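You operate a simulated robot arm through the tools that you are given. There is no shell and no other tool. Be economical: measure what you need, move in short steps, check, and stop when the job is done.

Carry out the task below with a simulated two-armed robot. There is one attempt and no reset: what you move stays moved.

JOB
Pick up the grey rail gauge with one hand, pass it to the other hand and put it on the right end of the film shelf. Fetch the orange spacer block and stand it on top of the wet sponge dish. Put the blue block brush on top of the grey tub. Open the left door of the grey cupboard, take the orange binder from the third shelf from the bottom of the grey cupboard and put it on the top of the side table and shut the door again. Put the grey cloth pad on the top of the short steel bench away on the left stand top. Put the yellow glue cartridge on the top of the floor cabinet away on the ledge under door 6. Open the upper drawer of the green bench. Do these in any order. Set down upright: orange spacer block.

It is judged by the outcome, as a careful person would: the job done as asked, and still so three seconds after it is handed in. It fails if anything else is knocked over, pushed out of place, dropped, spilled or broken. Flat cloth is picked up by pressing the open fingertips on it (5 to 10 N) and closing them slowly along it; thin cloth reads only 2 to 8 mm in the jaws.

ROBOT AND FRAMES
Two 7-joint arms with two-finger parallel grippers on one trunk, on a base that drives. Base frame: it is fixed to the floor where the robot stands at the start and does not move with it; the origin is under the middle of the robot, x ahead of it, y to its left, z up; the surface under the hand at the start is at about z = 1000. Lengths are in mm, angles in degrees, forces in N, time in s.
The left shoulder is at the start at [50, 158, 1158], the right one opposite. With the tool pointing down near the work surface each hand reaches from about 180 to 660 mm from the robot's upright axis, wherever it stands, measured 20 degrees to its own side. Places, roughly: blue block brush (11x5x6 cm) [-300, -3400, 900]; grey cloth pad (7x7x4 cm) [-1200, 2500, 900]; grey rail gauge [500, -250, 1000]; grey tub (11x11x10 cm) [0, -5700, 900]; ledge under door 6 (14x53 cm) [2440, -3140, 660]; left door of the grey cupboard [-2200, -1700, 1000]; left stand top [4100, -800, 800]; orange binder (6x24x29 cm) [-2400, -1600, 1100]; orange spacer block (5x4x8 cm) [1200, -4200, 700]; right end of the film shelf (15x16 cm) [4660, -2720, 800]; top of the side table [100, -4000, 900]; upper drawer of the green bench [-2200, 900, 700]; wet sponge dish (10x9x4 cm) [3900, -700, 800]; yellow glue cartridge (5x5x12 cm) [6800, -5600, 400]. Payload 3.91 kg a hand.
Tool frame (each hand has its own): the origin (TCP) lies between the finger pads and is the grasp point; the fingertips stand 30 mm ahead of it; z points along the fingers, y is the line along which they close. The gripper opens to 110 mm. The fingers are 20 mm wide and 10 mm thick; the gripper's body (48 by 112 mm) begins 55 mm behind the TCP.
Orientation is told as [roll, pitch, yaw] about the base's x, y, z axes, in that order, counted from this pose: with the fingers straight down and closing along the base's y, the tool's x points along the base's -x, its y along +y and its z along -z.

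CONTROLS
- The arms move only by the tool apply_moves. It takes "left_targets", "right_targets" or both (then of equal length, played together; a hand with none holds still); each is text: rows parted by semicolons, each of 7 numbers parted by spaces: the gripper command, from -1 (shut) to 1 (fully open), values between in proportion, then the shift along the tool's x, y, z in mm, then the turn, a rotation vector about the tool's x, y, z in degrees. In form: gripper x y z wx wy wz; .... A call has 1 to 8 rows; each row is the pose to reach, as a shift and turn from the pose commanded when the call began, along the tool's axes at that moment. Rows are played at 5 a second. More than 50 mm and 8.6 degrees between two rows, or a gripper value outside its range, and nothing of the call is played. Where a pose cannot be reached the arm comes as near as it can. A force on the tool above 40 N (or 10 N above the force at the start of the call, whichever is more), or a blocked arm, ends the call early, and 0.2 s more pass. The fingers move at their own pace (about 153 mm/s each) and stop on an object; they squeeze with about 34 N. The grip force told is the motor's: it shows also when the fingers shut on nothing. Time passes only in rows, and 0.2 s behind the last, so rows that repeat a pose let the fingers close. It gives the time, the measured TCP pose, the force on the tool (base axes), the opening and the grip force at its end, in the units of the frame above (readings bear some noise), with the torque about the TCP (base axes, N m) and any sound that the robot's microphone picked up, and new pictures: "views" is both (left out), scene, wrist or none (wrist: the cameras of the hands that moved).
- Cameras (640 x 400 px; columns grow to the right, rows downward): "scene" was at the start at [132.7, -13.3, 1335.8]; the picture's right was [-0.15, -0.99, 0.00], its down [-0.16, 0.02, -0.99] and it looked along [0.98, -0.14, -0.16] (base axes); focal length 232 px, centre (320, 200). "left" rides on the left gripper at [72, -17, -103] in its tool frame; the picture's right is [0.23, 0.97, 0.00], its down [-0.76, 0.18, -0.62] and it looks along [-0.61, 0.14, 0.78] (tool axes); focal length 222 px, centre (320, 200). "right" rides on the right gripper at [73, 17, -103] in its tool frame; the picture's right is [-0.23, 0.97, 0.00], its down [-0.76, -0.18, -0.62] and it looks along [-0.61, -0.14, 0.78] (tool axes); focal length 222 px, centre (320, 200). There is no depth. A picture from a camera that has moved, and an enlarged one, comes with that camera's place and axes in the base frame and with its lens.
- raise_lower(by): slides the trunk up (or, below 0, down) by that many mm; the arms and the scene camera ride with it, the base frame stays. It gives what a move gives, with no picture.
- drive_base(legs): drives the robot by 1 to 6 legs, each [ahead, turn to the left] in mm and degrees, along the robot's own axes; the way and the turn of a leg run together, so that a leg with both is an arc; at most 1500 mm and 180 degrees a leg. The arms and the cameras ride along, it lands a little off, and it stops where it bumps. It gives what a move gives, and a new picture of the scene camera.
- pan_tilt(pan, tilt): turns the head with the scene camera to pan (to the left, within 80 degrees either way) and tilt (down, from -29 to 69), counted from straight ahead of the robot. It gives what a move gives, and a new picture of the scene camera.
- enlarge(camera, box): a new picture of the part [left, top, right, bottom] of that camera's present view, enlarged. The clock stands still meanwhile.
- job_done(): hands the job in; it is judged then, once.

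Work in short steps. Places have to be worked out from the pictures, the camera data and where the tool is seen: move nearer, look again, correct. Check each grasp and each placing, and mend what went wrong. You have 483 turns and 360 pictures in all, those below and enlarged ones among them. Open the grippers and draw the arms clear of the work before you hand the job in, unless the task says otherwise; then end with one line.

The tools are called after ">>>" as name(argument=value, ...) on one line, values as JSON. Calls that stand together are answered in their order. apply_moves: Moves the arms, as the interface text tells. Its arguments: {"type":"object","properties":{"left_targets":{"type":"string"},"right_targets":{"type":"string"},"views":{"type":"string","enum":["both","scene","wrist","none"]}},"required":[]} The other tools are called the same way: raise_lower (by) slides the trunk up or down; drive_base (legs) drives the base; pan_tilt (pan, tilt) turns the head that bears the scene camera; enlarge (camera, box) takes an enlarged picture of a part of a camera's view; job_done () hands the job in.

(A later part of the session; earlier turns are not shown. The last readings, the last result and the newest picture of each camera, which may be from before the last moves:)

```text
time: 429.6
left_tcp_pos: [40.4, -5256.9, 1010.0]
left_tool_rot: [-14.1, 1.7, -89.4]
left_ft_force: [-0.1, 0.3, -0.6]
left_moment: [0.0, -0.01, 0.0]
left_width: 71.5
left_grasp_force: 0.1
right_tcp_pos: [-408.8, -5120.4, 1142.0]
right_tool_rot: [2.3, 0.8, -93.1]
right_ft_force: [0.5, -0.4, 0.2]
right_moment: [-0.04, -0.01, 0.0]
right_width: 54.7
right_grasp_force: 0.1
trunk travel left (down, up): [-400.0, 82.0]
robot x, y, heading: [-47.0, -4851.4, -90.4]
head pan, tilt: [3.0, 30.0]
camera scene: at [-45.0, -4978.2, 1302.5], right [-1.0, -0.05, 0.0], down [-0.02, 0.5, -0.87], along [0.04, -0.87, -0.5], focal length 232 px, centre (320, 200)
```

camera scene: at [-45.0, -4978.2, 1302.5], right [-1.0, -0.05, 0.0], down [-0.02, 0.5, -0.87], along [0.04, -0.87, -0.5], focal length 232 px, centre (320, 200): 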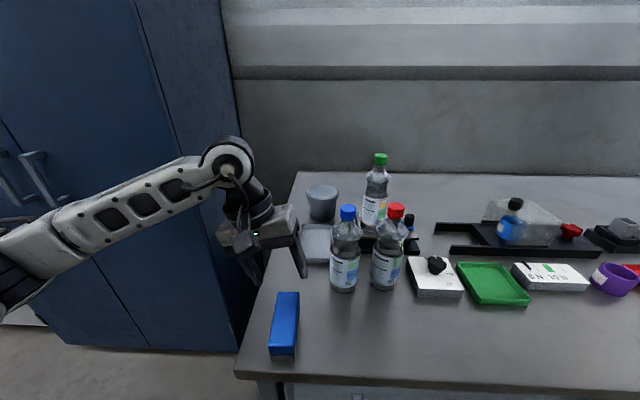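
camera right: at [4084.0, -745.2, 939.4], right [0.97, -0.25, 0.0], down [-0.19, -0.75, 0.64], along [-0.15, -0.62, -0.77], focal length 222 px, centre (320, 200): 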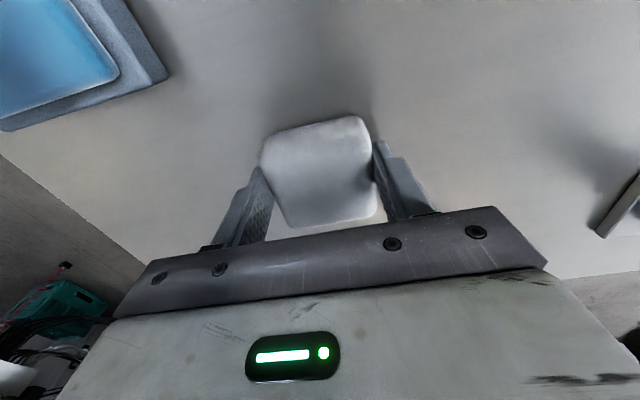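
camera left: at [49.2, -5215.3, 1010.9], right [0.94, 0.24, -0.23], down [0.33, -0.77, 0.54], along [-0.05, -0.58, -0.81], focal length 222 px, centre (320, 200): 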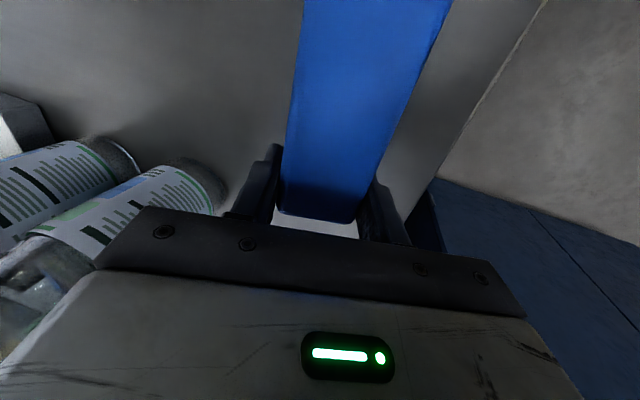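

The brush stands flat, long side toward the robot (centre ≈ [30, −5237]). I level the hand's roll and pitch it forward 50°.

>>> apply_moves(left_targets="0.3 10 0 -10 -7 0 0;0.3 20 0 -20 -14 0 0;0.3 20 0 -20 -14 0 0", views="none")

>>> apply_moves(left_targets="0.3 0 0 0 0 -8.4 0;0.3 0 0 0 0 -16.8 0;0.3 0 0 0 0 -25.2 0;0.3 0 0 0 0 -33.6 0;0.3 0 0 0 0 -42 0;0.3 0 0 0 0 -50 0;0.3 0 0 0 0 -50 0", views="both")

```text
time: 430.4
left_tcp_pos: [46.5, -5237.7, 1029.8]
left_tool_rot: [-0.1, 1.7, -89.5]
left_ft_force: [0.6, 1.0, -0.8]
left_moment: [0.01, 0.01, -0.01]
left_width: 71.5
left_grasp_force: 0.0
right_tcp_pos: [-409.9, -5120.0, 1140.9]
right_tool_rot: [2.3, 0.8, -93.1]
right_ft_force: [0.5, 0.1, 0.1]
right_moment: [0.02, 0.0, 0.04]
right_width: 55.1
right_grasp_force: 0.0
trunk travel left (down, up): [-400.0, 82.0]
robot x, y, heading: [-49.2, -4849.8, -90.1]
head pan, tilt: [3.0, 30.0]
```

```text
time: 432.0
left_tcp_pos: [45.7, -5236.8, 1028.2]
left_tool_rot: [-0.3, -48.4, -89.1]
left_ft_force: [0.0, -0.5, 0.8]
left_moment: [0.03, -0.01, 0.0]
left_width: 71.6
left_grasp_force: 0.1
right_tcp_pos: [-408.6, -5121.6, 1141.6]
right_tool_rot: [2.2, 0.9, -93.0]
right_ft_force: [-0.6, 0.4, 0.1]
right_moment: [0.0, 0.0, -0.04]
right_width: 54.9
right_grasp_force: 0.0
trunk travel left (down, up): [-400.0, 82.0]
robot x, y, heading: [-49.8, -4846.6, -90.4]
head pan, tilt: [3.0, 30.0]
camera scene: at [-45.1, -4978.6, 1302.5], right [-1.0, -0.05, 0.0], down [-0.02, 0.5, -0.87], along [0.04, -0.86, -0.5], focal length 232 px, centre (320, 200)
camera left: at [27.3, -5112.7, 1043.4], right [0.97, 0.16, -0.17], down [0.18, -0.04, 0.98], along [0.15, -0.99, -0.07], focal length 222 px, centre (320, 200)
```

scene: 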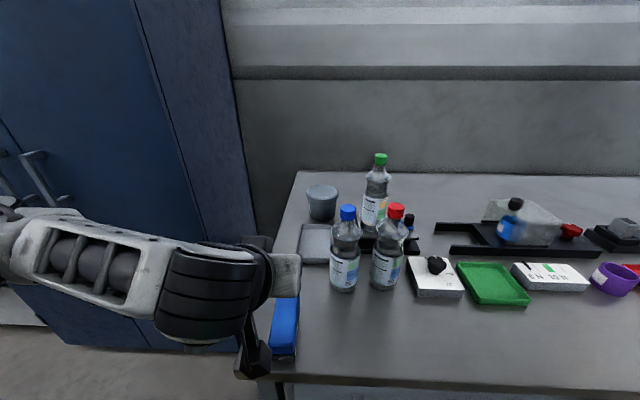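
left: 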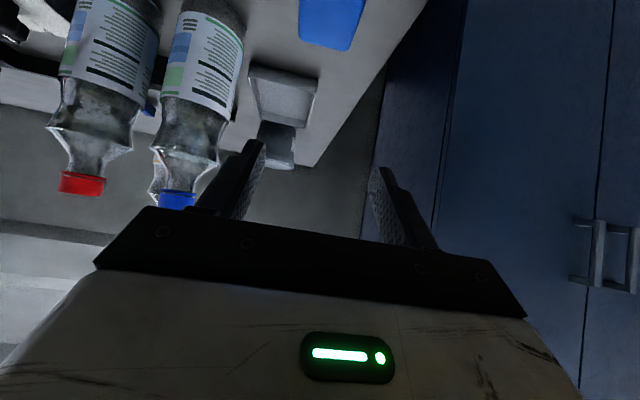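

I bring the fingers around the brush's near half and close.

>>> apply_moves(left_targets="0.4 21 -17 -24 0 0 0;0.4 48 -17 0 0 0 0;0.4 74 -17 23 0 0 0;0.4 101 -17 47 0 0 0;0.4 127 -17 70 0 0 0;0.4 127 -17 70 0 0 0", views="both")

```text
time: 433.4
left_tcp_pos: [27.7, -5205.3, 885.9]
left_tool_rot: [-0.4, -48.2, -89.2]
left_ft_force: [0.5, -0.6, 0.1]
left_moment: [0.0, -0.03, 0.0]
left_width: 77.2
left_grasp_force: 0.1
right_tcp_pos: [-408.8, -5121.7, 1141.6]
right_tool_rot: [2.3, 0.7, -93.1]
right_ft_force: [-0.2, -0.4, 0.2]
right_moment: [-0.04, -0.01, -0.01]
right_width: 54.9
right_grasp_force: 0.0
trunk travel left (down, up): [-400.0, 82.0]
robot x, y, heading: [-49.9, -4846.6, -90.6]
head pan, tilt: [3.0, 30.0]
camera scene: at [-45.1, -4978.5, 1302.5], right [-1.0, -0.05, 0.0], down [-0.02, 0.5, -0.87], along [0.04, -0.86, -0.5], focal length 232 px, centre (320, 200)
camera left: at [10.2, -5079.9, 901.5], right [0.97, 0.16, -0.17], down [0.18, -0.04, 0.98], along [0.15, -0.99, -0.07], focal length 222 px, centre (320, 200)
```

scene: 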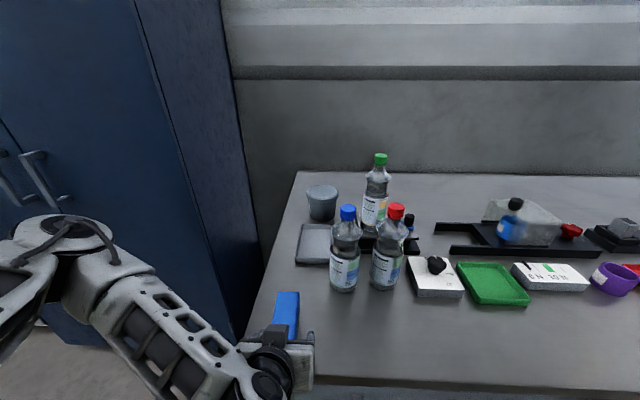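
left: 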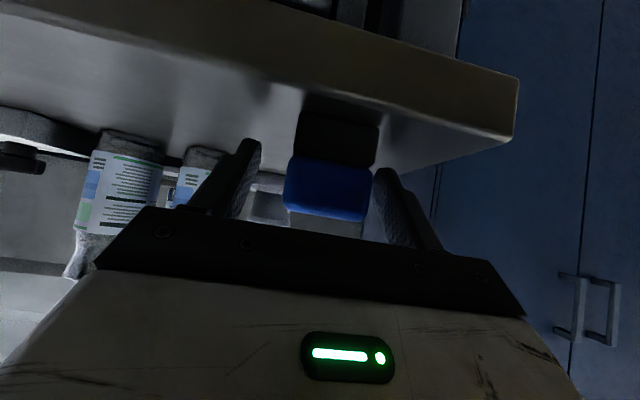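

Well placed around the brush. I close and lift.

>>> apply_moves(left_targets="-1 0 3 0 0 0 0;-1 0 3 0 0 0 0;-1 0 3 0 0 0 0;-1 -15 3 -13 0 0 0;-1 -45 3 -40 0 0 0;-1 -82 3 -73 0 0 0;-1 -119 3 -106 0 0 0;-1 -150 3 -133 0 0 0", views="both")

```text
time: 435.2
left_tcp_pos: [31.5, -5204.9, 1088.4]
left_tool_rot: [-0.1, -48.3, -89.2]
left_ft_force: [0.6, -0.2, 0.0]
left_moment: [0.06, 0.02, 0.01]
left_width: 45.8
left_grasp_force: 34.0
right_tcp_pos: [-410.9, -5121.4, 1141.9]
right_tool_rot: [2.3, 0.9, -93.2]
right_ft_force: [-0.7, -0.3, 0.6]
right_moment: [-0.01, -0.01, -0.04]
right_width: 55.1
right_grasp_force: 0.1
trunk travel left (down, up): [-400.0, 82.0]
robot x, y, heading: [-47.6, -4848.3, -90.2]
head pan, tilt: [3.0, 30.0]
camera scene: at [-45.2, -4978.4, 1302.4], right [-1.0, -0.05, 0.0], down [-0.02, 0.5, -0.87], along [0.04, -0.87, -0.5], focal length 232 px, centre (320, 200)
camera left: at [12.9, -5080.3, 1103.5], right [0.97, 0.16, -0.17], down [0.18, -0.04, 0.98], along [0.15, -0.99, -0.07], focal length 222 px, centre (320, 200)
```

scene: 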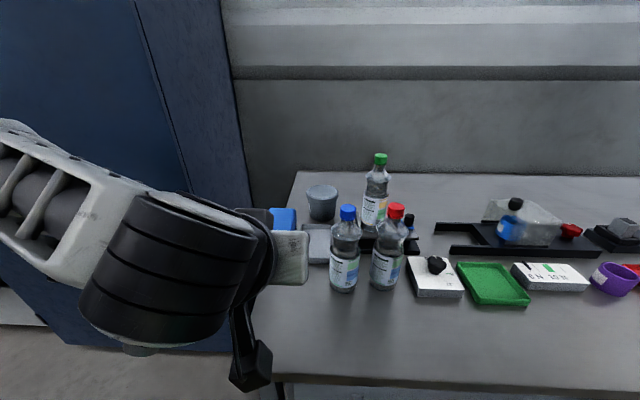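
left: 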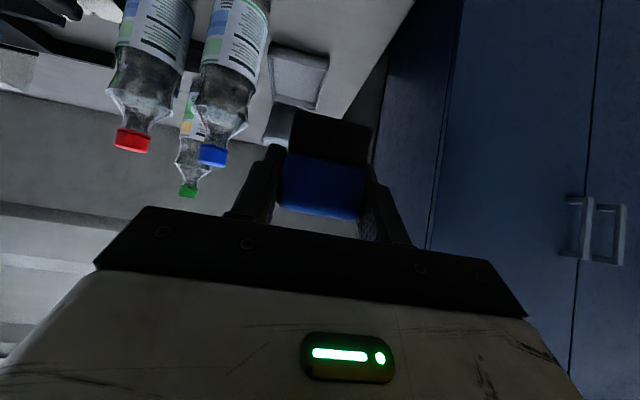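

Gripped again, hand leaning forward. I shift it a little left and up, then drive 100 mm nearer.

>>> apply_moves(left_targets="-1 -15 12 -13 0 0 0;-1 -30 25 -27 0 0 0", views="none")

>>> drive_base(legs=[[100, 0]])

```text
time: 435.8
left_tcp_pos: [55.9, -5204.5, 1128.4]
left_tool_rot: [-0.3, -48.3, -89.2]
left_ft_force: [-0.2, 0.1, -0.5]
left_moment: [0.04, 0.01, 0.01]
left_width: 45.9
left_grasp_force: 33.5
right_tcp_pos: [-409.0, -5120.9, 1140.9]
right_tool_rot: [2.2, 0.8, -93.1]
right_ft_force: [0.7, 0.3, -0.5]
right_moment: [-0.01, 0.0, -0.02]
right_width: 55.0
right_grasp_force: 0.0
trunk travel left (down, up): [-400.0, 82.0]
robot x, y, heading: [-52.6, -4849.5, -90.0]
head pan, tilt: [3.0, 30.0]
```

```text
time: 436.7
left_tcp_pos: [56.3, -5235.9, 1129.7]
left_tool_rot: [-0.2, -48.3, -89.2]
left_ft_force: [-0.1, 0.4, -0.7]
left_moment: [0.04, 0.03, 0.0]
left_width: 45.7
left_grasp_force: 34.3
right_tcp_pos: [-409.5, -5152.8, 1140.5]
right_tool_rot: [2.4, 0.9, -93.0]
right_ft_force: [0.0, 0.7, 0.1]
right_moment: [-0.06, -0.01, 0.02]
right_width: 55.1
right_grasp_force: 0.1
trunk travel left (down, up): [-400.0, 82.0]
robot x, y, heading: [-48.6, -4883.0, -90.1]
head pan, tilt: [3.0, 30.0]
stopped in leg 1: the robot was blocked; the commanded pose is now the measured one
camera scene: at [-45.2, -5009.7, 1302.7], right [-1.0, -0.05, 0.0], down [-0.02, 0.5, -0.87], along [0.04, -0.87, -0.5], focal length 232 px, centre (320, 200)
```

scene: 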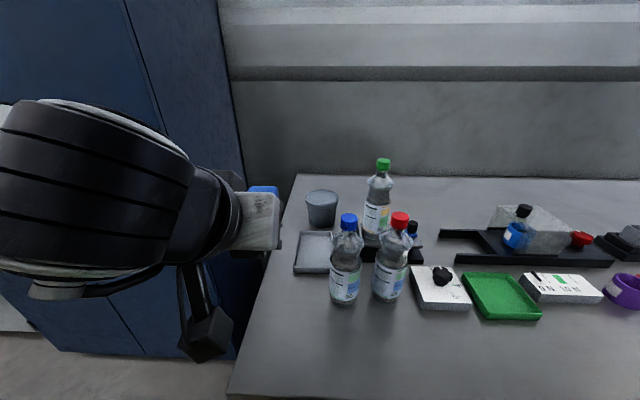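

The base now touches the bench front. To gain reach, I'll move the left hand out left, back off slightly and turn right 40° so the left shoulder comes forward.

>>> apply_moves(left_targets="-1 -4 45 -4 0 0 0;-1 -8 90 -7 0 0 0;-1 -15 135 -13 0 0 0;-1 -15 180 -13 0 0 0;-1 -15 225 -13 0 0 0;-1 -15 270 -13 0 0 0;-1 -15 312 -13 0 0 0", views="none")

>>> drive_base(legs=[[-12, 0], [0, -40]])

>>> pan_tilt(pan=40, tilt=30)

```text
time: 438.3
left_tcp_pos: [367.8, -5232.8, 1148.4]
left_tool_rot: [-0.3, -48.3, -89.2]
left_ft_force: [0.0, 0.2, -1.5]
left_moment: [0.08, 0.0, 0.03]
left_width: 45.6
left_grasp_force: 33.9
left hand out of reach, approached as far as the arm can: row 1, 2, 3, 4
right_tcp_pos: [-409.1, -5154.3, 1141.7]
right_tool_rot: [2.3, 1.0, -93.0]
right_ft_force: [0.3, 0.0, -0.7]
right_moment: [-0.01, 0.0, -0.02]
right_width: 55.1
right_grasp_force: 0.0
trunk travel left (down, up): [-400.0, 82.0]
robot x, y, heading: [-47.6, -4881.3, -90.1]
head pan, tilt: [3.0, 30.0]
```

```text
time: 440.9
left_tcp_pos: [41.7, -5409.3, 1148.0]
left_tool_rot: [-0.2, -48.2, -129.2]
left_ft_force: [-0.1, -0.1, -1.6]
left_moment: [0.07, -0.05, -0.02]
left_width: 45.6
left_grasp_force: 34.2
right_tcp_pos: [-500.6, -4847.0, 1141.6]
right_tool_rot: [2.4, 1.0, -133.1]
right_ft_force: [-0.7, -0.6, 0.1]
right_moment: [-0.03, 0.02, 0.03]
right_width: 54.8
right_grasp_force: 0.1
trunk travel left (down, up): [-400.0, 82.0]
robot x, y, heading: [-49.6, -4867.9, -130.5]
head pan, tilt: [3.0, 30.0]
camera scene: at [-130.4, -4972.0, 1302.4], right [-0.8, 0.61, 0.0], down [0.3, 0.4, -0.87], along [-0.53, -0.69, -0.5], focal length 232 px, centre (320, 200)
```

scene: 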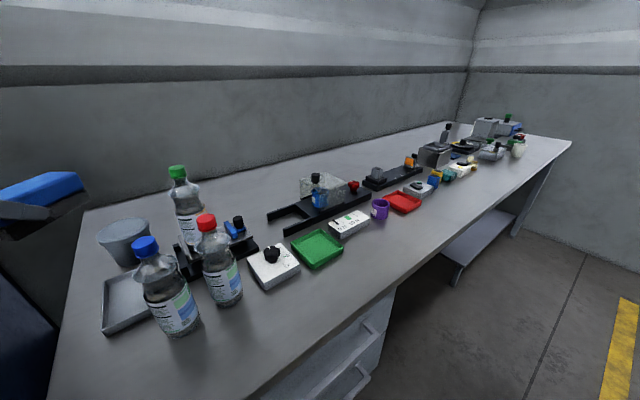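

```text
time: 442.0
left_tcp_pos: [41.7, -5408.3, 1147.8]
left_tool_rot: [-0.3, -48.2, -129.2]
left_ft_force: [0.4, 0.9, -1.5]
left_moment: [0.06, -0.06, -0.05]
left_width: 45.7
left_grasp_force: 33.8
right_tcp_pos: [-500.5, -4847.9, 1141.1]
right_tool_rot: [2.2, 0.9, -133.1]
right_ft_force: [0.0, 0.1, -0.4]
right_moment: [0.01, 0.01, 0.01]
right_width: 55.2
right_grasp_force: 0.1
trunk travel left (down, up): [-400.0, 82.0]
robot x, y, heading: [-52.1, -4867.5, -130.2]
head pan, tilt: [40.0, 30.0]
camera scene: at [-76.0, -4990.5, 1302.4], right [-1.0, 0.01, 0.0], down [0.0, 0.5, -0.87], along [-0.01, -0.87, -0.5], focal length 232 px, centre (320, 200)
```

scene: 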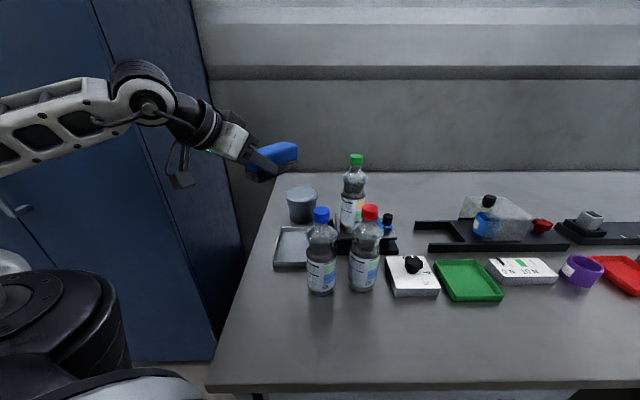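

Now there's plenty of reach. I move the brush horizontally over the tub, still high.

>>> apply_moves(left_targets="-1 -22 18 25 0 0 0;-1 -45 37 50 0 0 0;-1 -67 55 75 0 0 0;-1 -89 73 100 0 0 0;-1 -112 92 125 0 0 0;-1 -134 110 149 0 0 0;-1 -134 110 149 0 0 0", views="both")

```text
time: 443.6
left_tcp_pos: [-2.0, -5593.8, 1147.0]
left_tool_rot: [-0.2, -48.2, -129.3]
left_ft_force: [0.0, 0.7, -1.8]
left_moment: [0.02, -0.06, 0.02]
left_width: 45.7
left_grasp_force: 33.7
left hand out of reach, approached as far as the arm can: row 5, 6, 7
right_tcp_pos: [-501.0, -4845.9, 1140.8]
right_tool_rot: [2.3, 0.9, -133.2]
right_ft_force: [-0.3, -0.4, 0.1]
right_moment: [-0.01, -0.01, 0.06]
right_width: 55.2
right_grasp_force: 0.1
trunk travel left (down, up): [-400.0, 82.0]
robot x, y, heading: [-51.9, -4867.4, -130.1]
head pan, tilt: [40.0, 30.0]
camera scene: at [-75.8, -4990.3, 1302.5], right [-1.0, 0.01, 0.0], down [0.0, 0.5, -0.87], along [-0.01, -0.87, -0.5], focal length 232 px, centre (320, 200)
camera left: at [65.1, -5486.9, 1161.5], right [0.85, -0.5, -0.17], down [0.11, -0.15, 0.98], along [-0.52, -0.85, -0.07], focal length 222 px, centre (320, 200)
```

scene: 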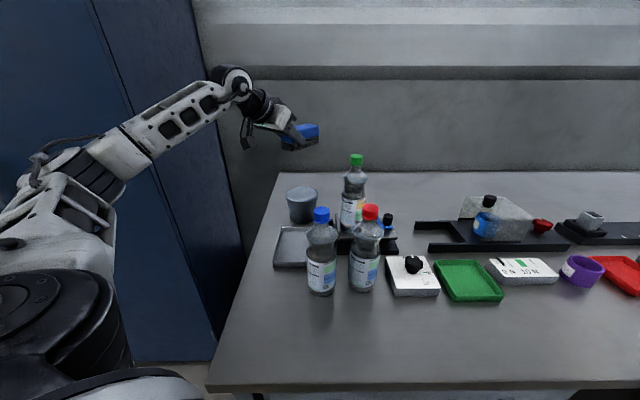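
left: 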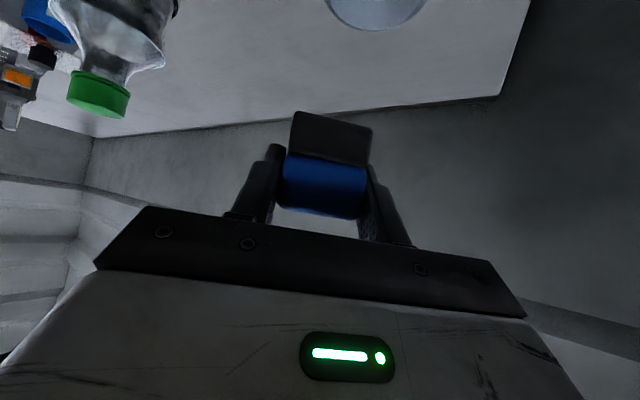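

At this height the reach is at its limit; the lid's far edge shows, giving tub centre ≈ [−12, −5652]. I descend to 60 mm above the lid while going the last 33 mm.

>>> apply_moves(left_targets="-1 25 3 22 0 0 0;-1 50 6 45 0 0 0;-1 65 15 62 0 0 0;-1 63 29 82 0 0 0;-1 63 29 82 0 0 0", views="both")

```text
time: 444.8
left_tcp_pos: [-3.4, -5605.8, 1059.6]
left_tool_rot: [-0.4, -48.3, -129.5]
left_ft_force: [0.7, 0.1, -2.7]
left_moment: [0.02, -0.02, 0.0]
left_width: 46.0
left_grasp_force: 34.3
left hand out of reach, approached as far as the arm can: row 3, 4, 5
right_tcp_pos: [-501.3, -4847.0, 1140.2]
right_tool_rot: [2.3, 0.8, -133.0]
right_ft_force: [-0.4, -0.5, 0.1]
right_moment: [-0.02, -0.02, -0.03]
right_width: 55.2
right_grasp_force: 0.0
trunk travel left (down, up): [-400.0, 82.0]
robot x, y, heading: [-52.5, -4869.8, -130.5]
head pan, tilt: [40.0, 30.0]
camera scene: at [-76.1, -4990.4, 1302.5], right [-1.0, 0.01, 0.0], down [0.0, 0.5, -0.87], along [-0.01, -0.87, -0.5], focal length 232 px, centre (320, 200)
camera left: at [64.2, -5499.9, 1074.4], right [0.84, -0.51, -0.17], down [0.11, -0.15, 0.98], along [-0.52, -0.85, -0.07], focal length 222 px, centre (320, 200)
```

scene: 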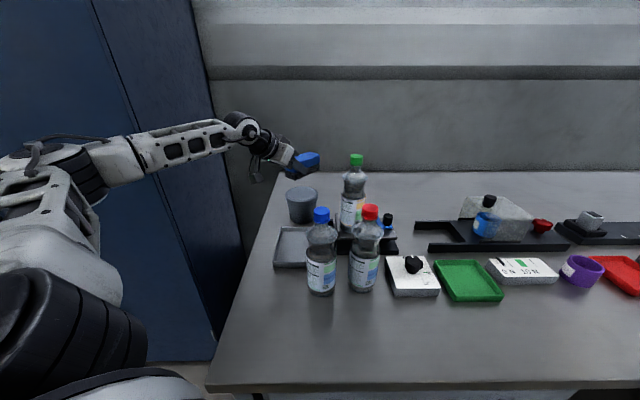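
left: 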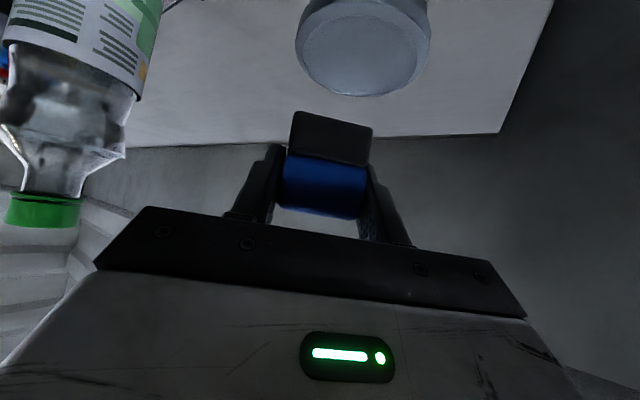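

The lid is seen plainly: centre ≈ [−8, −5641]. I shift 18 mm left and lower toward the lid.

>>> apply_moves(left_targets="-1 10 18 9 0 0 0;-1 26 18 23 0 0 0;-1 40 18 36 0 0 0;-1 48 18 43 0 0 0;-1 53 18 47 0 0 0", views="both")

```text
time: 446.0
left_tcp_pos: [7.7, -5614.6, 988.0]
left_tool_rot: [0.0, -48.3, -129.1]
left_ft_force: [-0.6, -0.8, -1.6]
left_moment: [0.04, -0.05, -0.02]
left_width: 45.6
left_grasp_force: 34.3
left hand out of reach, approached as far as the arm can: row 1, 2, 3, 4, 5
right_tcp_pos: [-501.2, -4847.1, 1141.5]
right_tool_rot: [2.2, 1.0, -133.1]
right_ft_force: [0.4, 0.1, 0.0]
right_moment: [0.0, 0.01, -0.01]
right_width: 55.0
right_grasp_force: 0.0
trunk travel left (down, up): [-400.0, 82.0]
robot x, y, heading: [-53.6, -4871.7, -130.1]
head pan, tilt: [40.0, 30.0]
camera scene: at [-75.9, -4990.6, 1302.4], right [-1.0, 0.01, 0.0], down [0.0, 0.5, -0.87], along [-0.01, -0.87, -0.5], focal length 232 px, centre (320, 200)
camera left: at [73.8, -5506.4, 1002.4], right [0.85, -0.5, -0.17], down [0.11, -0.14, 0.98], along [-0.51, -0.86, -0.07], focal length 222 px, centre (320, 200)
```

scene: 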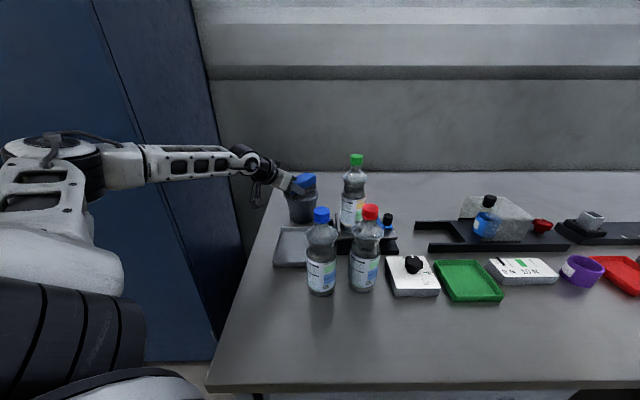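
left: 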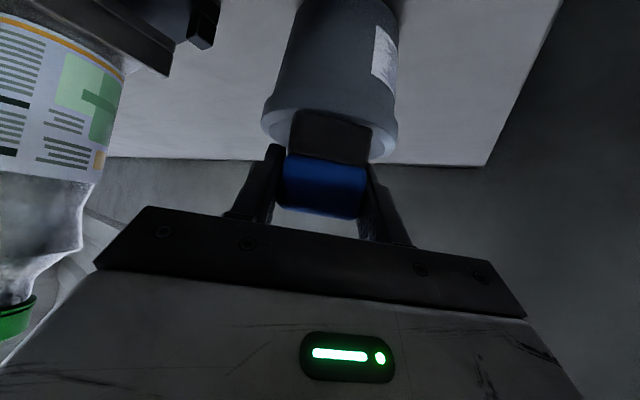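

Centred over the lid. I go down in small steps until contact.

>>> apply_moves(left_targets="-1 3 0 3 0 0 0;-1 6 0 5 0 0 0;-1 9 0 8 0 0 0;-1 12 0 11 0 0 0", views="wrist")

```text
time: 447.0
left_tcp_pos: [4.7, -5612.9, 982.1]
left_tool_rot: [0.1, -49.4, -129.3]
left_ft_force: [6.8, 1.6, 31.3]
left_moment: [0.07, -0.26, -0.03]
left_width: 45.8
left_grasp_force: 33.8
right_tcp_pos: [-500.1, -4844.4, 1141.7]
right_tool_rot: [2.4, 0.8, -133.1]
right_ft_force: [-0.1, -1.1, -0.1]
right_moment: [0.0, -0.02, 0.0]
right_width: 55.1
right_grasp_force: 0.0
trunk travel left (down, up): [-400.0, 82.0]
robot x, y, heading: [-48.0, -4870.9, -130.2]
head pan, tilt: [40.0, 30.0]
camera left: at [72.8, -5505.7, 993.9], right [0.85, -0.5, -0.17], down [0.12, -0.13, 0.98], along [-0.52, -0.86, -0.05], focal length 222 px, centre (320, 200)
```

left: 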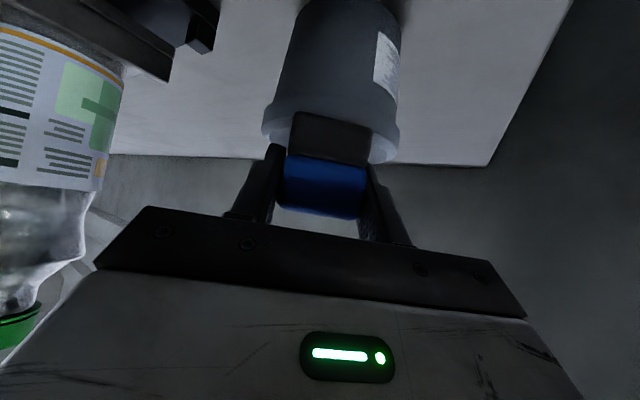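

It rests on the lid. I relieve the pressure, open, and withdraw back-up along the fingers.

>>> apply_moves(left_targets="-1 -5 0 -4 0 0 0;0.25 -5 0 -4 0 0 0;0.25 -5 0 -4 0 0 0;0.25 -5 0 -34 0 0 0;0.25 -10 0 -70 0 0 0;0.25 -30 0 -110 0 0 0;0.25 -55 0 -150 0 0 0", views="both")

```text
time: 448.6
left_tcp_pos: [50.3, -5551.0, 1112.2]
left_tool_rot: [0.0, -48.2, -129.1]
left_ft_force: [0.5, 0.5, 0.9]
left_moment: [0.05, 0.0, 0.03]
left_width: 68.7
left_grasp_force: 0.1
left hand out of reach, approached as far as the arm can: row 7
right_tcp_pos: [-500.7, -4846.8, 1140.2]
right_tool_rot: [2.3, 0.9, -133.1]
right_ft_force: [-0.2, 0.3, 0.1]
right_moment: [-0.02, 0.03, -0.01]
right_width: 55.0
right_grasp_force: 0.0
trunk travel left (down, up): [-400.0, 82.0]
robot x, y, heading: [-48.5, -4870.7, -130.1]
head pan, tilt: [40.0, 30.0]
camera scene: at [-76.2, -4989.5, 1302.5], right [-1.0, 0.01, 0.0], down [0.0, 0.5, -0.87], along [-0.01, -0.87, -0.5], focal length 232 px, centre (320, 200)
camera left: at [116.7, -5443.0, 1127.9], right [0.85, -0.5, -0.17], down [0.11, -0.15, 0.98], along [-0.51, -0.86, -0.07], focal length 222 px, centre (320, 200)
```

scene: 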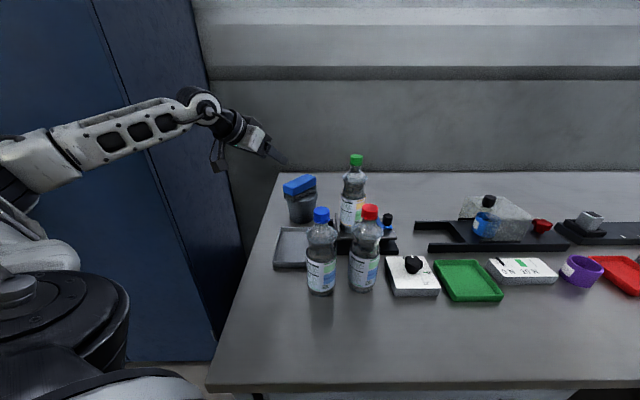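
left: 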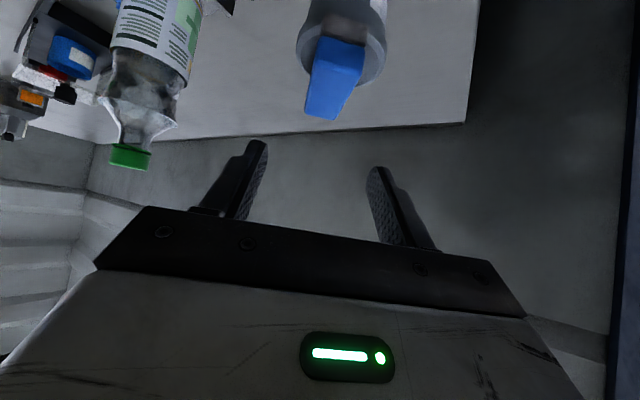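

The brush lies on the tub. I back the base away and return the left hand to its down-pointing ready pose.

>>> drive_base(legs=[[-300, 0]])

>>> apply_moves(left_targets="0 20 -20 -25 0 8.2 0;0 40 -40 -50 0 16.4 0;0 60 -60 -75 0 24.6 0;0 75 -80 -95 0 32.8 0;0 85 -100 -105 0 41 0;0 85 -110 -105 0 48 0", views="none")

>>> drive_base(legs=[[0, -50]])

```text
time: 450.6
left_tcp_pos: [242.9, -5324.7, 1113.7]
left_tool_rot: [-0.2, -48.2, -129.0]
left_ft_force: [-0.1, 0.1, 0.4]
left_moment: [-0.01, 0.02, -0.01]
left_width: 68.7
left_grasp_force: 0.1
right_tcp_pos: [-306.4, -4619.8, 1140.5]
right_tool_rot: [2.3, 1.0, -133.1]
right_ft_force: [-0.5, 0.1, -0.4]
right_moment: [-0.02, 0.0, 0.04]
right_width: 55.0
right_grasp_force: 0.0
trunk travel left (down, up): [-400.0, 82.0]
robot x, y, heading: [141.9, -4642.4, -130.3]
head pan, tilt: [40.0, 30.0]
camera scene: at [117.1, -4763.1, 1302.5], right [-1.0, 0.01, 0.0], down [0.0, 0.5, -0.87], along [-0.01, -0.87, -0.5], focal length 232 px, centre (320, 200)
```

scene: 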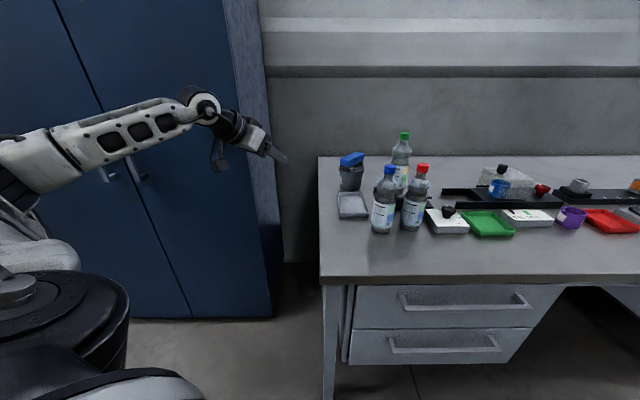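

```text
time: 452.0
left_tcp_pos: [244.6, -5153.4, 1115.3]
left_tool_rot: [-1.0, -4.8, -129.3]
left_ft_force: [0.5, 0.5, -0.9]
left_moment: [-0.02, 0.04, -0.01]
left_width: 55.0
left_grasp_force: 0.1
left hand out of reach, approached as far as the arm can: row 6
right_tcp_pos: [-307.0, -4619.5, 1140.3]
right_tool_rot: [2.3, 0.9, -133.2]
right_ft_force: [0.1, -0.3, 0.0]
right_moment: [0.01, 0.06, 0.0]
right_width: 54.7
right_grasp_force: 0.1
trunk travel left (down, up): [-400.0, 82.0]
robot x, y, heading: [143.1, -4640.8, -130.5]
head pan, tilt: [40.0, 30.0]
```

```text
time: 454.7
left_tcp_pos: [-182.7, -5051.3, 1116.1]
left_tool_rot: [-1.0, -5.0, -179.1]
left_ft_force: [-0.1, 0.8, 0.0]
left_moment: [0.0, -0.07, 0.0]
left_width: 55.1
left_grasp_force: 0.1
right_tcp_pos: [-131.2, -4284.7, 1140.6]
right_tool_rot: [2.2, 1.0, 177.1]
right_ft_force: [-0.3, -0.7, 0.2]
right_moment: [-0.01, -0.01, 0.01]
right_width: 54.7
right_grasp_force: 0.1
trunk travel left (down, up): [-400.0, 82.0]
robot x, y, heading: [141.6, -4643.1, 180.0]
head pan, tilt: [40.0, 30.0]
camera scene: at [33.8, -4700.3, 1302.4], right [-0.64, 0.77, 0.0], down [0.38, 0.32, -0.87], along [-0.67, -0.55, -0.5], focal length 232 px, centre (320, 200)
```

scene: 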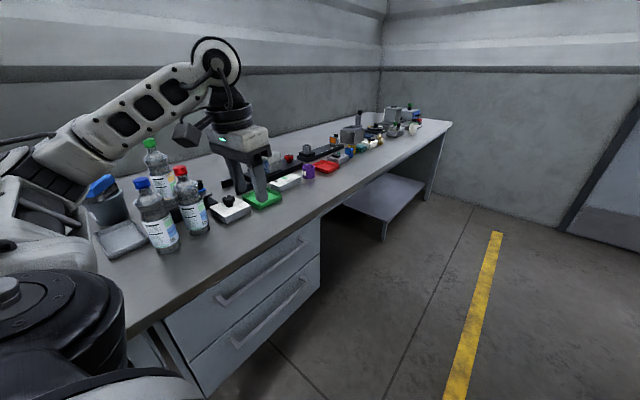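

The left hand hangs over the bench edge; I draw it in toward the middle.

>>> apply_moves(left_targets="0 5 -45 0 0 2 0;0 10 -90 0 0 4 0;0 10 -135 0 0 5 0;0 10 -180 0 0 5 0;0 10 -225 0 0 5 0;0 10 -250 0 0 5 0", views="none")

>>> pan_tilt(pan=0, tilt=20)

```text
time: 456.1
left_tcp_pos: [-174.1, -4801.1, 1120.2]
left_tool_rot: [-1.1, 0.1, -179.1]
left_ft_force: [0.2, 0.3, 0.1]
left_moment: [0.0, 0.04, 0.01]
left_width: 54.6
left_grasp_force: 0.0
right_tcp_pos: [-132.1, -4283.6, 1140.7]
right_tool_rot: [2.3, 0.9, 177.0]
right_ft_force: [0.6, -0.9, -0.2]
right_moment: [0.05, -0.01, 0.02]
right_width: 55.0
right_grasp_force: 0.1
trunk travel left (down, up): [-400.0, 82.0]
robot x, y, heading: [142.5, -4644.5, 179.9]
head pan, tilt: [40.0, 30.0]
```

```text
time: 457.1
left_tcp_pos: [-174.1, -4801.8, 1119.4]
left_tool_rot: [-1.1, 0.1, -179.1]
left_ft_force: [-0.2, -0.4, -0.1]
left_moment: [-0.01, 0.02, 0.02]
left_width: 54.9
left_grasp_force: 0.0
right_tcp_pos: [-130.2, -4284.8, 1141.5]
right_tool_rot: [2.2, 1.0, 176.9]
right_ft_force: [-0.5, 0.6, -0.7]
right_moment: [0.0, 0.02, -0.02]
right_width: 55.0
right_grasp_force: 0.0
trunk travel left (down, up): [-400.0, 82.0]
robot x, y, heading: [146.1, -4643.6, 179.9]
head pan, tilt: [0.0, 20.0]
camera scene: at [10.2, -4642.3, 1318.5], right [0.0, 1.0, 0.0], down [0.34, 0.0, -0.94], along [-0.94, 0.0, -0.34], focal length 232 px, centre (320, 200)
```

scene: 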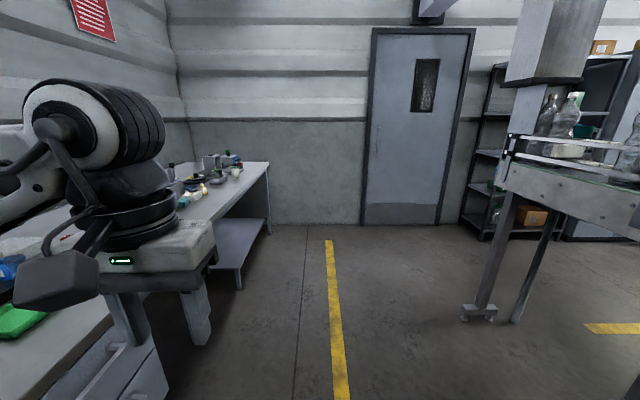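

I drive back west and north, around to the grey cupboard, and look at it.

>>> drive_base(legs=[[1000, 0], [960, 0], [0, -90], [1500, 0], [600, 0]])

```text
time: 477.3
left_tcp_pos: [-1961.1, -2856.0, 1121.0]
left_tool_rot: [-0.9, 0.3, 91.4]
left_ft_force: [-0.3, -0.7, 0.8]
left_moment: [0.03, -0.02, -0.01]
left_width: 54.9
left_grasp_force: 0.0
right_tcp_pos: [-1442.0, -2901.8, 1141.9]
right_tool_rot: [2.4, 0.6, 87.1]
right_ft_force: [0.3, 0.4, 0.0]
right_moment: [0.01, 0.01, -0.01]
right_width: 54.9
right_grasp_force: 0.0
trunk travel left (down, up): [-400.0, 82.0]
robot x, y, heading: [-1801.9, -3171.0, 89.7]
head pan, tilt: [0.0, 20.0]
stopped in leg 4: the robot was blocked; the commanded pose is now the measured one
camera scene: at [-1798.0, -3043.0, 1319.6], right [1.0, 0.0, 0.0], down [0.0, -0.34, -0.94], along [0.0, 0.94, -0.34], focal length 232 px, centre (320, 200)
```

scene: 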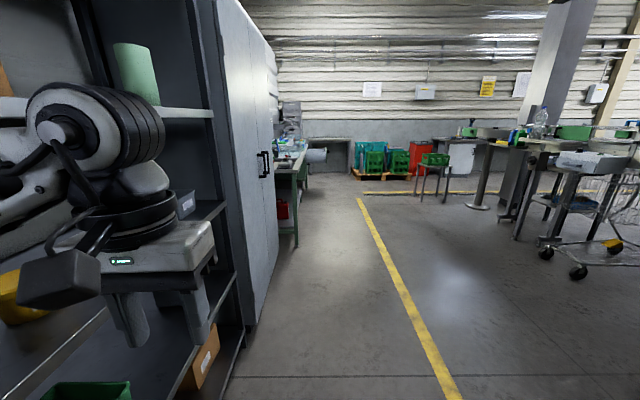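

The left elbow met the shelving. I back off a little and veer east, then go on north.

>>> drive_base(legs=[[-80, 0], [0, -35], [600, 0], [0, 35], [900, 0]])

```text
time: 489.1
left_tcp_pos: [-1630.1, -1530.4, 1117.6]
left_tool_rot: [-1.2, 0.7, 91.8]
left_ft_force: [-0.2, 1.0, 0.3]
left_moment: [0.01, -0.01, -0.01]
left_width: 54.9
left_grasp_force: 0.3
right_tcp_pos: [-1111.1, -1569.2, 1139.6]
right_tool_rot: [2.2, 1.1, 87.6]
right_ft_force: [0.9, -0.2, -0.1]
right_moment: [-0.04, 0.02, -0.01]
right_width: 55.2
right_grasp_force: 0.1
trunk travel left (down, up): [-400.0, 82.0]
robot x, y, heading: [-1469.0, -1846.4, 90.2]
head pan, tilt: [0.0, 20.0]
camera scene: at [-1467.1, -1713.3, 1318.5], right [1.0, 0.01, 0.0], down [0.0, -0.34, -0.94], along [-0.01, 0.94, -0.34], focal length 232 px, centre (320, 200)
```

scene: 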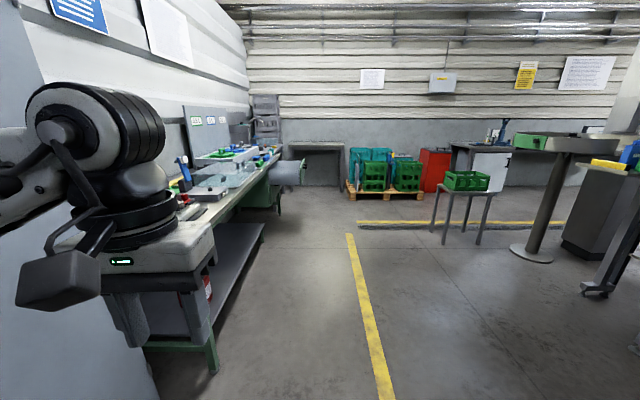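

Now I turn left to face the cupboard.

>>> drive_base(legs=[[0, 90], [-150, 0]])

```text
time: 494.3
left_tcp_pos: [-1630.4, -2011.8, 1118.0]
left_tool_rot: [-1.1, 0.7, -177.3]
left_ft_force: [0.4, 0.0, 0.6]
left_moment: [0.03, -0.01, -0.02]
left_width: 55.2
left_grasp_force: 0.0
right_tcp_pos: [-1598.1, -1492.4, 1141.8]
right_tool_rot: [2.3, 1.0, 178.6]
right_ft_force: [0.1, 0.2, -0.4]
right_moment: [0.0, 0.02, 0.01]
right_width: 55.2
right_grasp_force: 0.0
trunk travel left (down, up): [-400.0, 82.0]
robot x, y, heading: [-1315.8, -1845.6, -178.6]
head pan, tilt: [0.0, 20.0]
camera scene: at [-1448.8, -1846.4, 1318.6], right [-0.02, 1.0, 0.0], down [0.34, 0.01, -0.94], along [-0.94, -0.02, -0.34], focal length 232 px, centre (320, 200)
```

scene: 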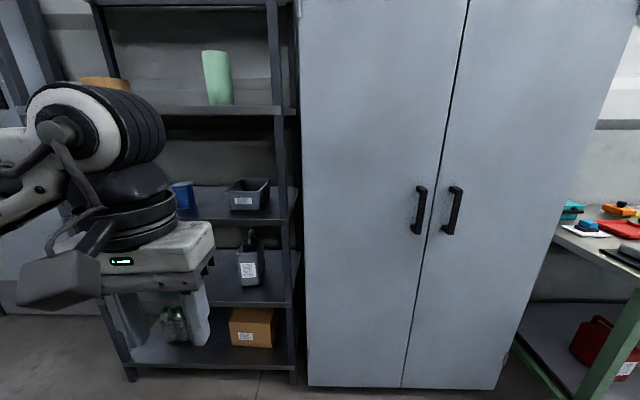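

The cupboard is clear: left door y −1922…−1432, hinge on the left, vertical handle near [−2215, −1512, 930–1080]. I position the robot in front of the right door so the left hand can pull the left door open.

>>> drive_base(legs=[[0, -91.4], [484, 0], [0, 90], [180, 0]])

>>> pan_tilt(pan=5, tilt=20)

```text
time: 505.9
left_tcp_pos: [-1819.4, -1516.0, 1117.8]
left_tool_rot: [-1.1, 0.6, -179.5]
left_ft_force: [0.4, 0.4, 0.5]
left_moment: [0.01, -0.02, 0.02]
left_width: 55.1
left_grasp_force: 0.2
right_tcp_pos: [-1767.7, -997.4, 1140.8]
right_tool_rot: [2.2, 1.0, 176.4]
right_ft_force: [-0.9, 0.1, 0.0]
right_moment: [-0.02, -0.02, 0.0]
right_width: 55.1
right_grasp_force: 0.0
trunk travel left (down, up): [-400.0, 82.0]
robot x, y, heading: [-1500.7, -1358.9, 179.4]
head pan, tilt: [0.0, 20.0]
camera scene: at [-1631.0, -1356.4, 1318.4], right [0.01, 1.0, 0.0], down [0.34, 0.0, -0.94], along [-0.94, 0.01, -0.34], focal length 232 px, centre (320, 200)
```

scene: 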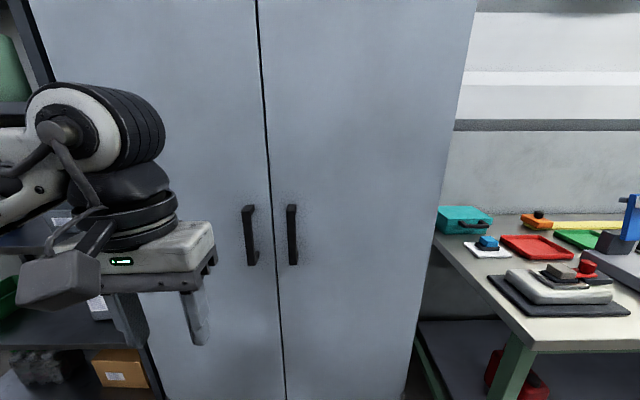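

```text
time: 506.6
left_tcp_pos: [-1817.9, -1515.9, 1117.8]
left_tool_rot: [-1.1, 0.7, -179.4]
left_ft_force: [-0.2, 0.3, -0.4]
left_moment: [0.01, 0.03, -0.01]
left_width: 55.0
left_grasp_force: 0.1
right_tcp_pos: [-1768.8, -996.7, 1140.1]
right_tool_rot: [2.2, 1.1, 176.4]
right_ft_force: [-0.1, -0.9, 1.2]
right_moment: [0.02, 0.04, -0.03]
right_width: 55.1
right_grasp_force: 0.0
trunk travel left (down, up): [-400.0, 82.0]
robot x, y, heading: [-1497.5, -1361.1, 179.4]
head pan, tilt: [5.0, 20.0]
camera scene: at [-1629.9, -1364.5, 1318.5], right [-0.07, 1.0, 0.0], down [0.34, 0.03, -0.94], along [-0.94, -0.07, -0.34], focal length 232 px, centre (320, 200)
```

scene: 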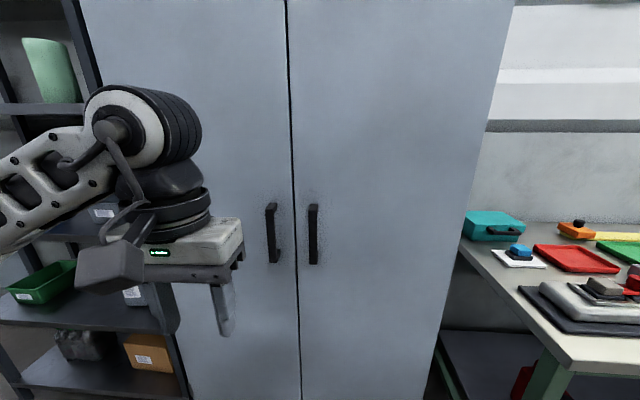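

Two rays put the handle bar at [−2168, −1532, 1026], so the door face is at x ≈ −2205. I tilt the left hand to point forward while advancing.

>>> apply_moves(left_targets="-0.1 -25 2 10 0 -8.3 0;-0.1 -50 4 20 0 -16.6 0;-0.1 -75 6 30 0 -24.9 0;-0.1 -100 8 40 0 -33.2 0;-0.1 -120 10 50 0 -41.5 0;-0.1 -140 12 60 0 -49.8 0", views="none")

>>> apply_moves(left_targets="-0.1 0 0 0 0 -8.2 0;-0.1 0 0 0 0 -16.4 0;-0.1 0 0 0 0 -24.6 0;-0.1 0 0 0 0 -32.8 0;-0.1 0 0 0 0 -39.5 0;-0.1 0 0 0 0 -39.5 0", views="both")

```text
time: 508.0
left_tcp_pos: [-1955.1, -1528.3, 1057.6]
left_tool_rot: [-1.6, -49.3, -178.1]
left_ft_force: [0.0, -0.7, -0.4]
left_moment: [-0.05, 0.0, 0.0]
left_width: 49.5
left_grasp_force: 0.0
right_tcp_pos: [-1767.2, -997.4, 1139.9]
right_tool_rot: [2.2, 1.0, 176.4]
right_ft_force: [-0.4, 0.9, 1.9]
right_moment: [0.0, -0.01, -0.01]
right_width: 54.9
right_grasp_force: 0.0
trunk travel left (down, up): [-400.0, 82.0]
robot x, y, heading: [-1496.3, -1360.2, 179.5]
head pan, tilt: [5.0, 20.0]
```

```text
time: 509.4
left_tcp_pos: [-1956.0, -1528.5, 1056.9]
left_tool_rot: [-2.6, -65.6, -177.0]
left_ft_force: [0.1, -0.7, 0.8]
left_moment: [0.03, 0.0, -0.01]
left_width: 49.7
left_grasp_force: 0.0
left hand out of reach, approached as far as the arm can: row 3, 4, 5, 6
right_tcp_pos: [-1766.9, -997.5, 1140.4]
right_tool_rot: [2.2, 1.0, 176.4]
right_ft_force: [0.2, 0.8, 0.0]
right_moment: [0.01, 0.01, 0.01]
right_width: 55.1
right_grasp_force: 0.0
trunk travel left (down, up): [-400.0, 82.0]
robot x, y, heading: [-1497.5, -1355.0, 179.4]
head pan, tilt: [5.0, 20.0]
camera scene: at [-1630.0, -1364.5, 1318.5], right [-0.08, 1.0, 0.0], down [0.34, 0.03, -0.94], along [-0.94, -0.07, -0.34], focal length 232 px, centre (320, 200)
camera left: at [-1832.2, -1510.1, 1033.8], right [0.11, -0.97, -0.22], down [0.26, -0.19, 0.95], along [-0.96, -0.16, 0.23], focal length 222 px, centre (320, 200)
```

scene: 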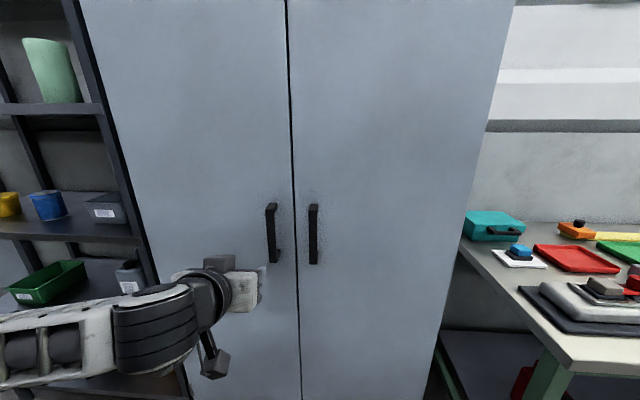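
left: 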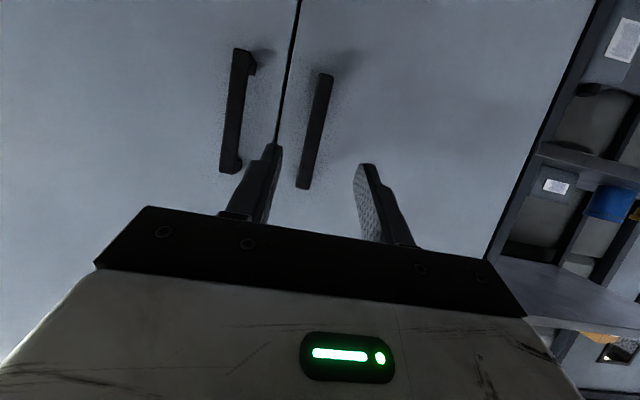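

The bar of the left door lies between the fingers. I advance onto it.

>>> apply_moves(left_targets="0.1 -9 -1 41 0 0 0;0.1 -18 -2 81 0 0 0;0.1 -28 -3 122 0 0 0;0.1 -37 -4 163 0 0 0;0.1 -43 -5 190 0 0 0;0.1 -43 -5 190 0 0 0", views="both")

```text
time: 510.8
left_tcp_pos: [-2148.7, -1524.1, 1017.6]
left_tool_rot: [-2.6, -65.6, -176.9]
left_ft_force: [0.2, 1.2, 0.4]
left_moment: [0.0, 0.0, 0.0]
left_width: 60.3
left_grasp_force: 0.0
right_tcp_pos: [-1766.9, -998.0, 1141.1]
right_tool_rot: [2.2, 1.0, 176.5]
right_ft_force: [-1.0, -0.1, -0.7]
right_moment: [0.02, 0.02, -0.01]
right_width: 54.9
right_grasp_force: 0.1
trunk travel left (down, up): [-400.0, 82.0]
robot x, y, heading: [-1495.5, -1359.4, 179.4]
head pan, tilt: [5.0, 20.0]
camera scene: at [-1629.9, -1364.6, 1318.5], right [-0.08, 1.0, 0.0], down [0.34, 0.03, -0.94], along [-0.94, -0.07, -0.34], focal length 232 px, centre (320, 200)
camera left: at [-2024.0, -1506.3, 994.1], right [0.1, -0.97, -0.22], down [0.26, -0.19, 0.95], along [-0.96, -0.16, 0.23], focal length 222 px, centre (320, 200)
```

scene: 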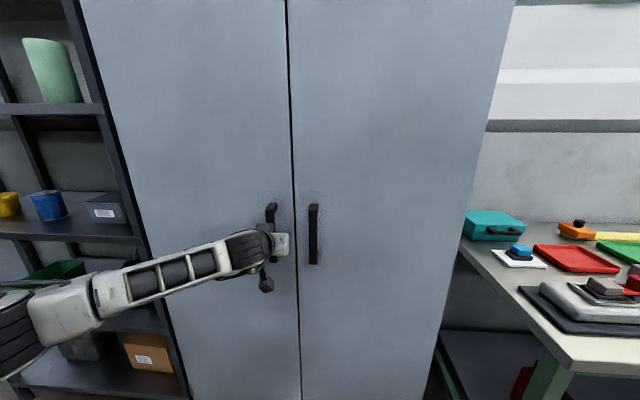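
left: 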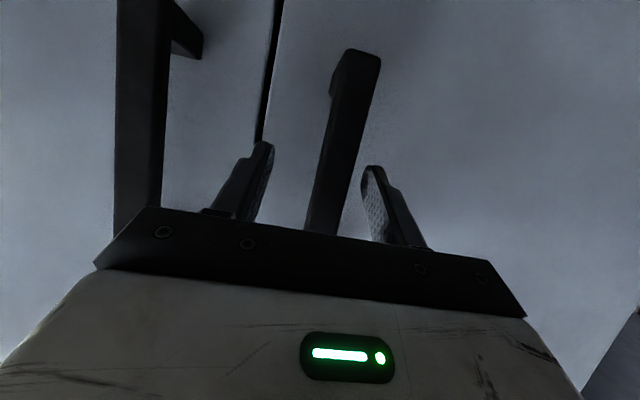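

The bar is between the fingers. I go 12 mm deeper and close.

>>> apply_moves(left_targets="0.1 -3 3 12 0 0 0;-1 -3 3 12 0 0 0;-1 -3 3 12 0 0 0;-1 -3 3 12 0 0 0", views="none")

```text
time: 511.8
left_tcp_pos: [-2161.1, -1532.7, 1014.0]
left_tool_rot: [-2.2, -65.6, -176.9]
left_ft_force: [-0.5, -15.2, 1.5]
left_moment: [-1.1, -0.88, -0.14]
left_width: 22.1
left_grasp_force: 45.5
right_tcp_pos: [-1767.9, -999.6, 1141.5]
right_tool_rot: [2.1, 1.0, 176.6]
right_ft_force: [0.4, 0.6, -0.2]
right_moment: [0.03, 0.01, 0.03]
right_width: 54.7
right_grasp_force: 0.1
trunk travel left (down, up): [-400.0, 82.0]
robot x, y, heading: [-1497.4, -1354.3, 179.3]
head pan, tilt: [5.0, 20.0]
```

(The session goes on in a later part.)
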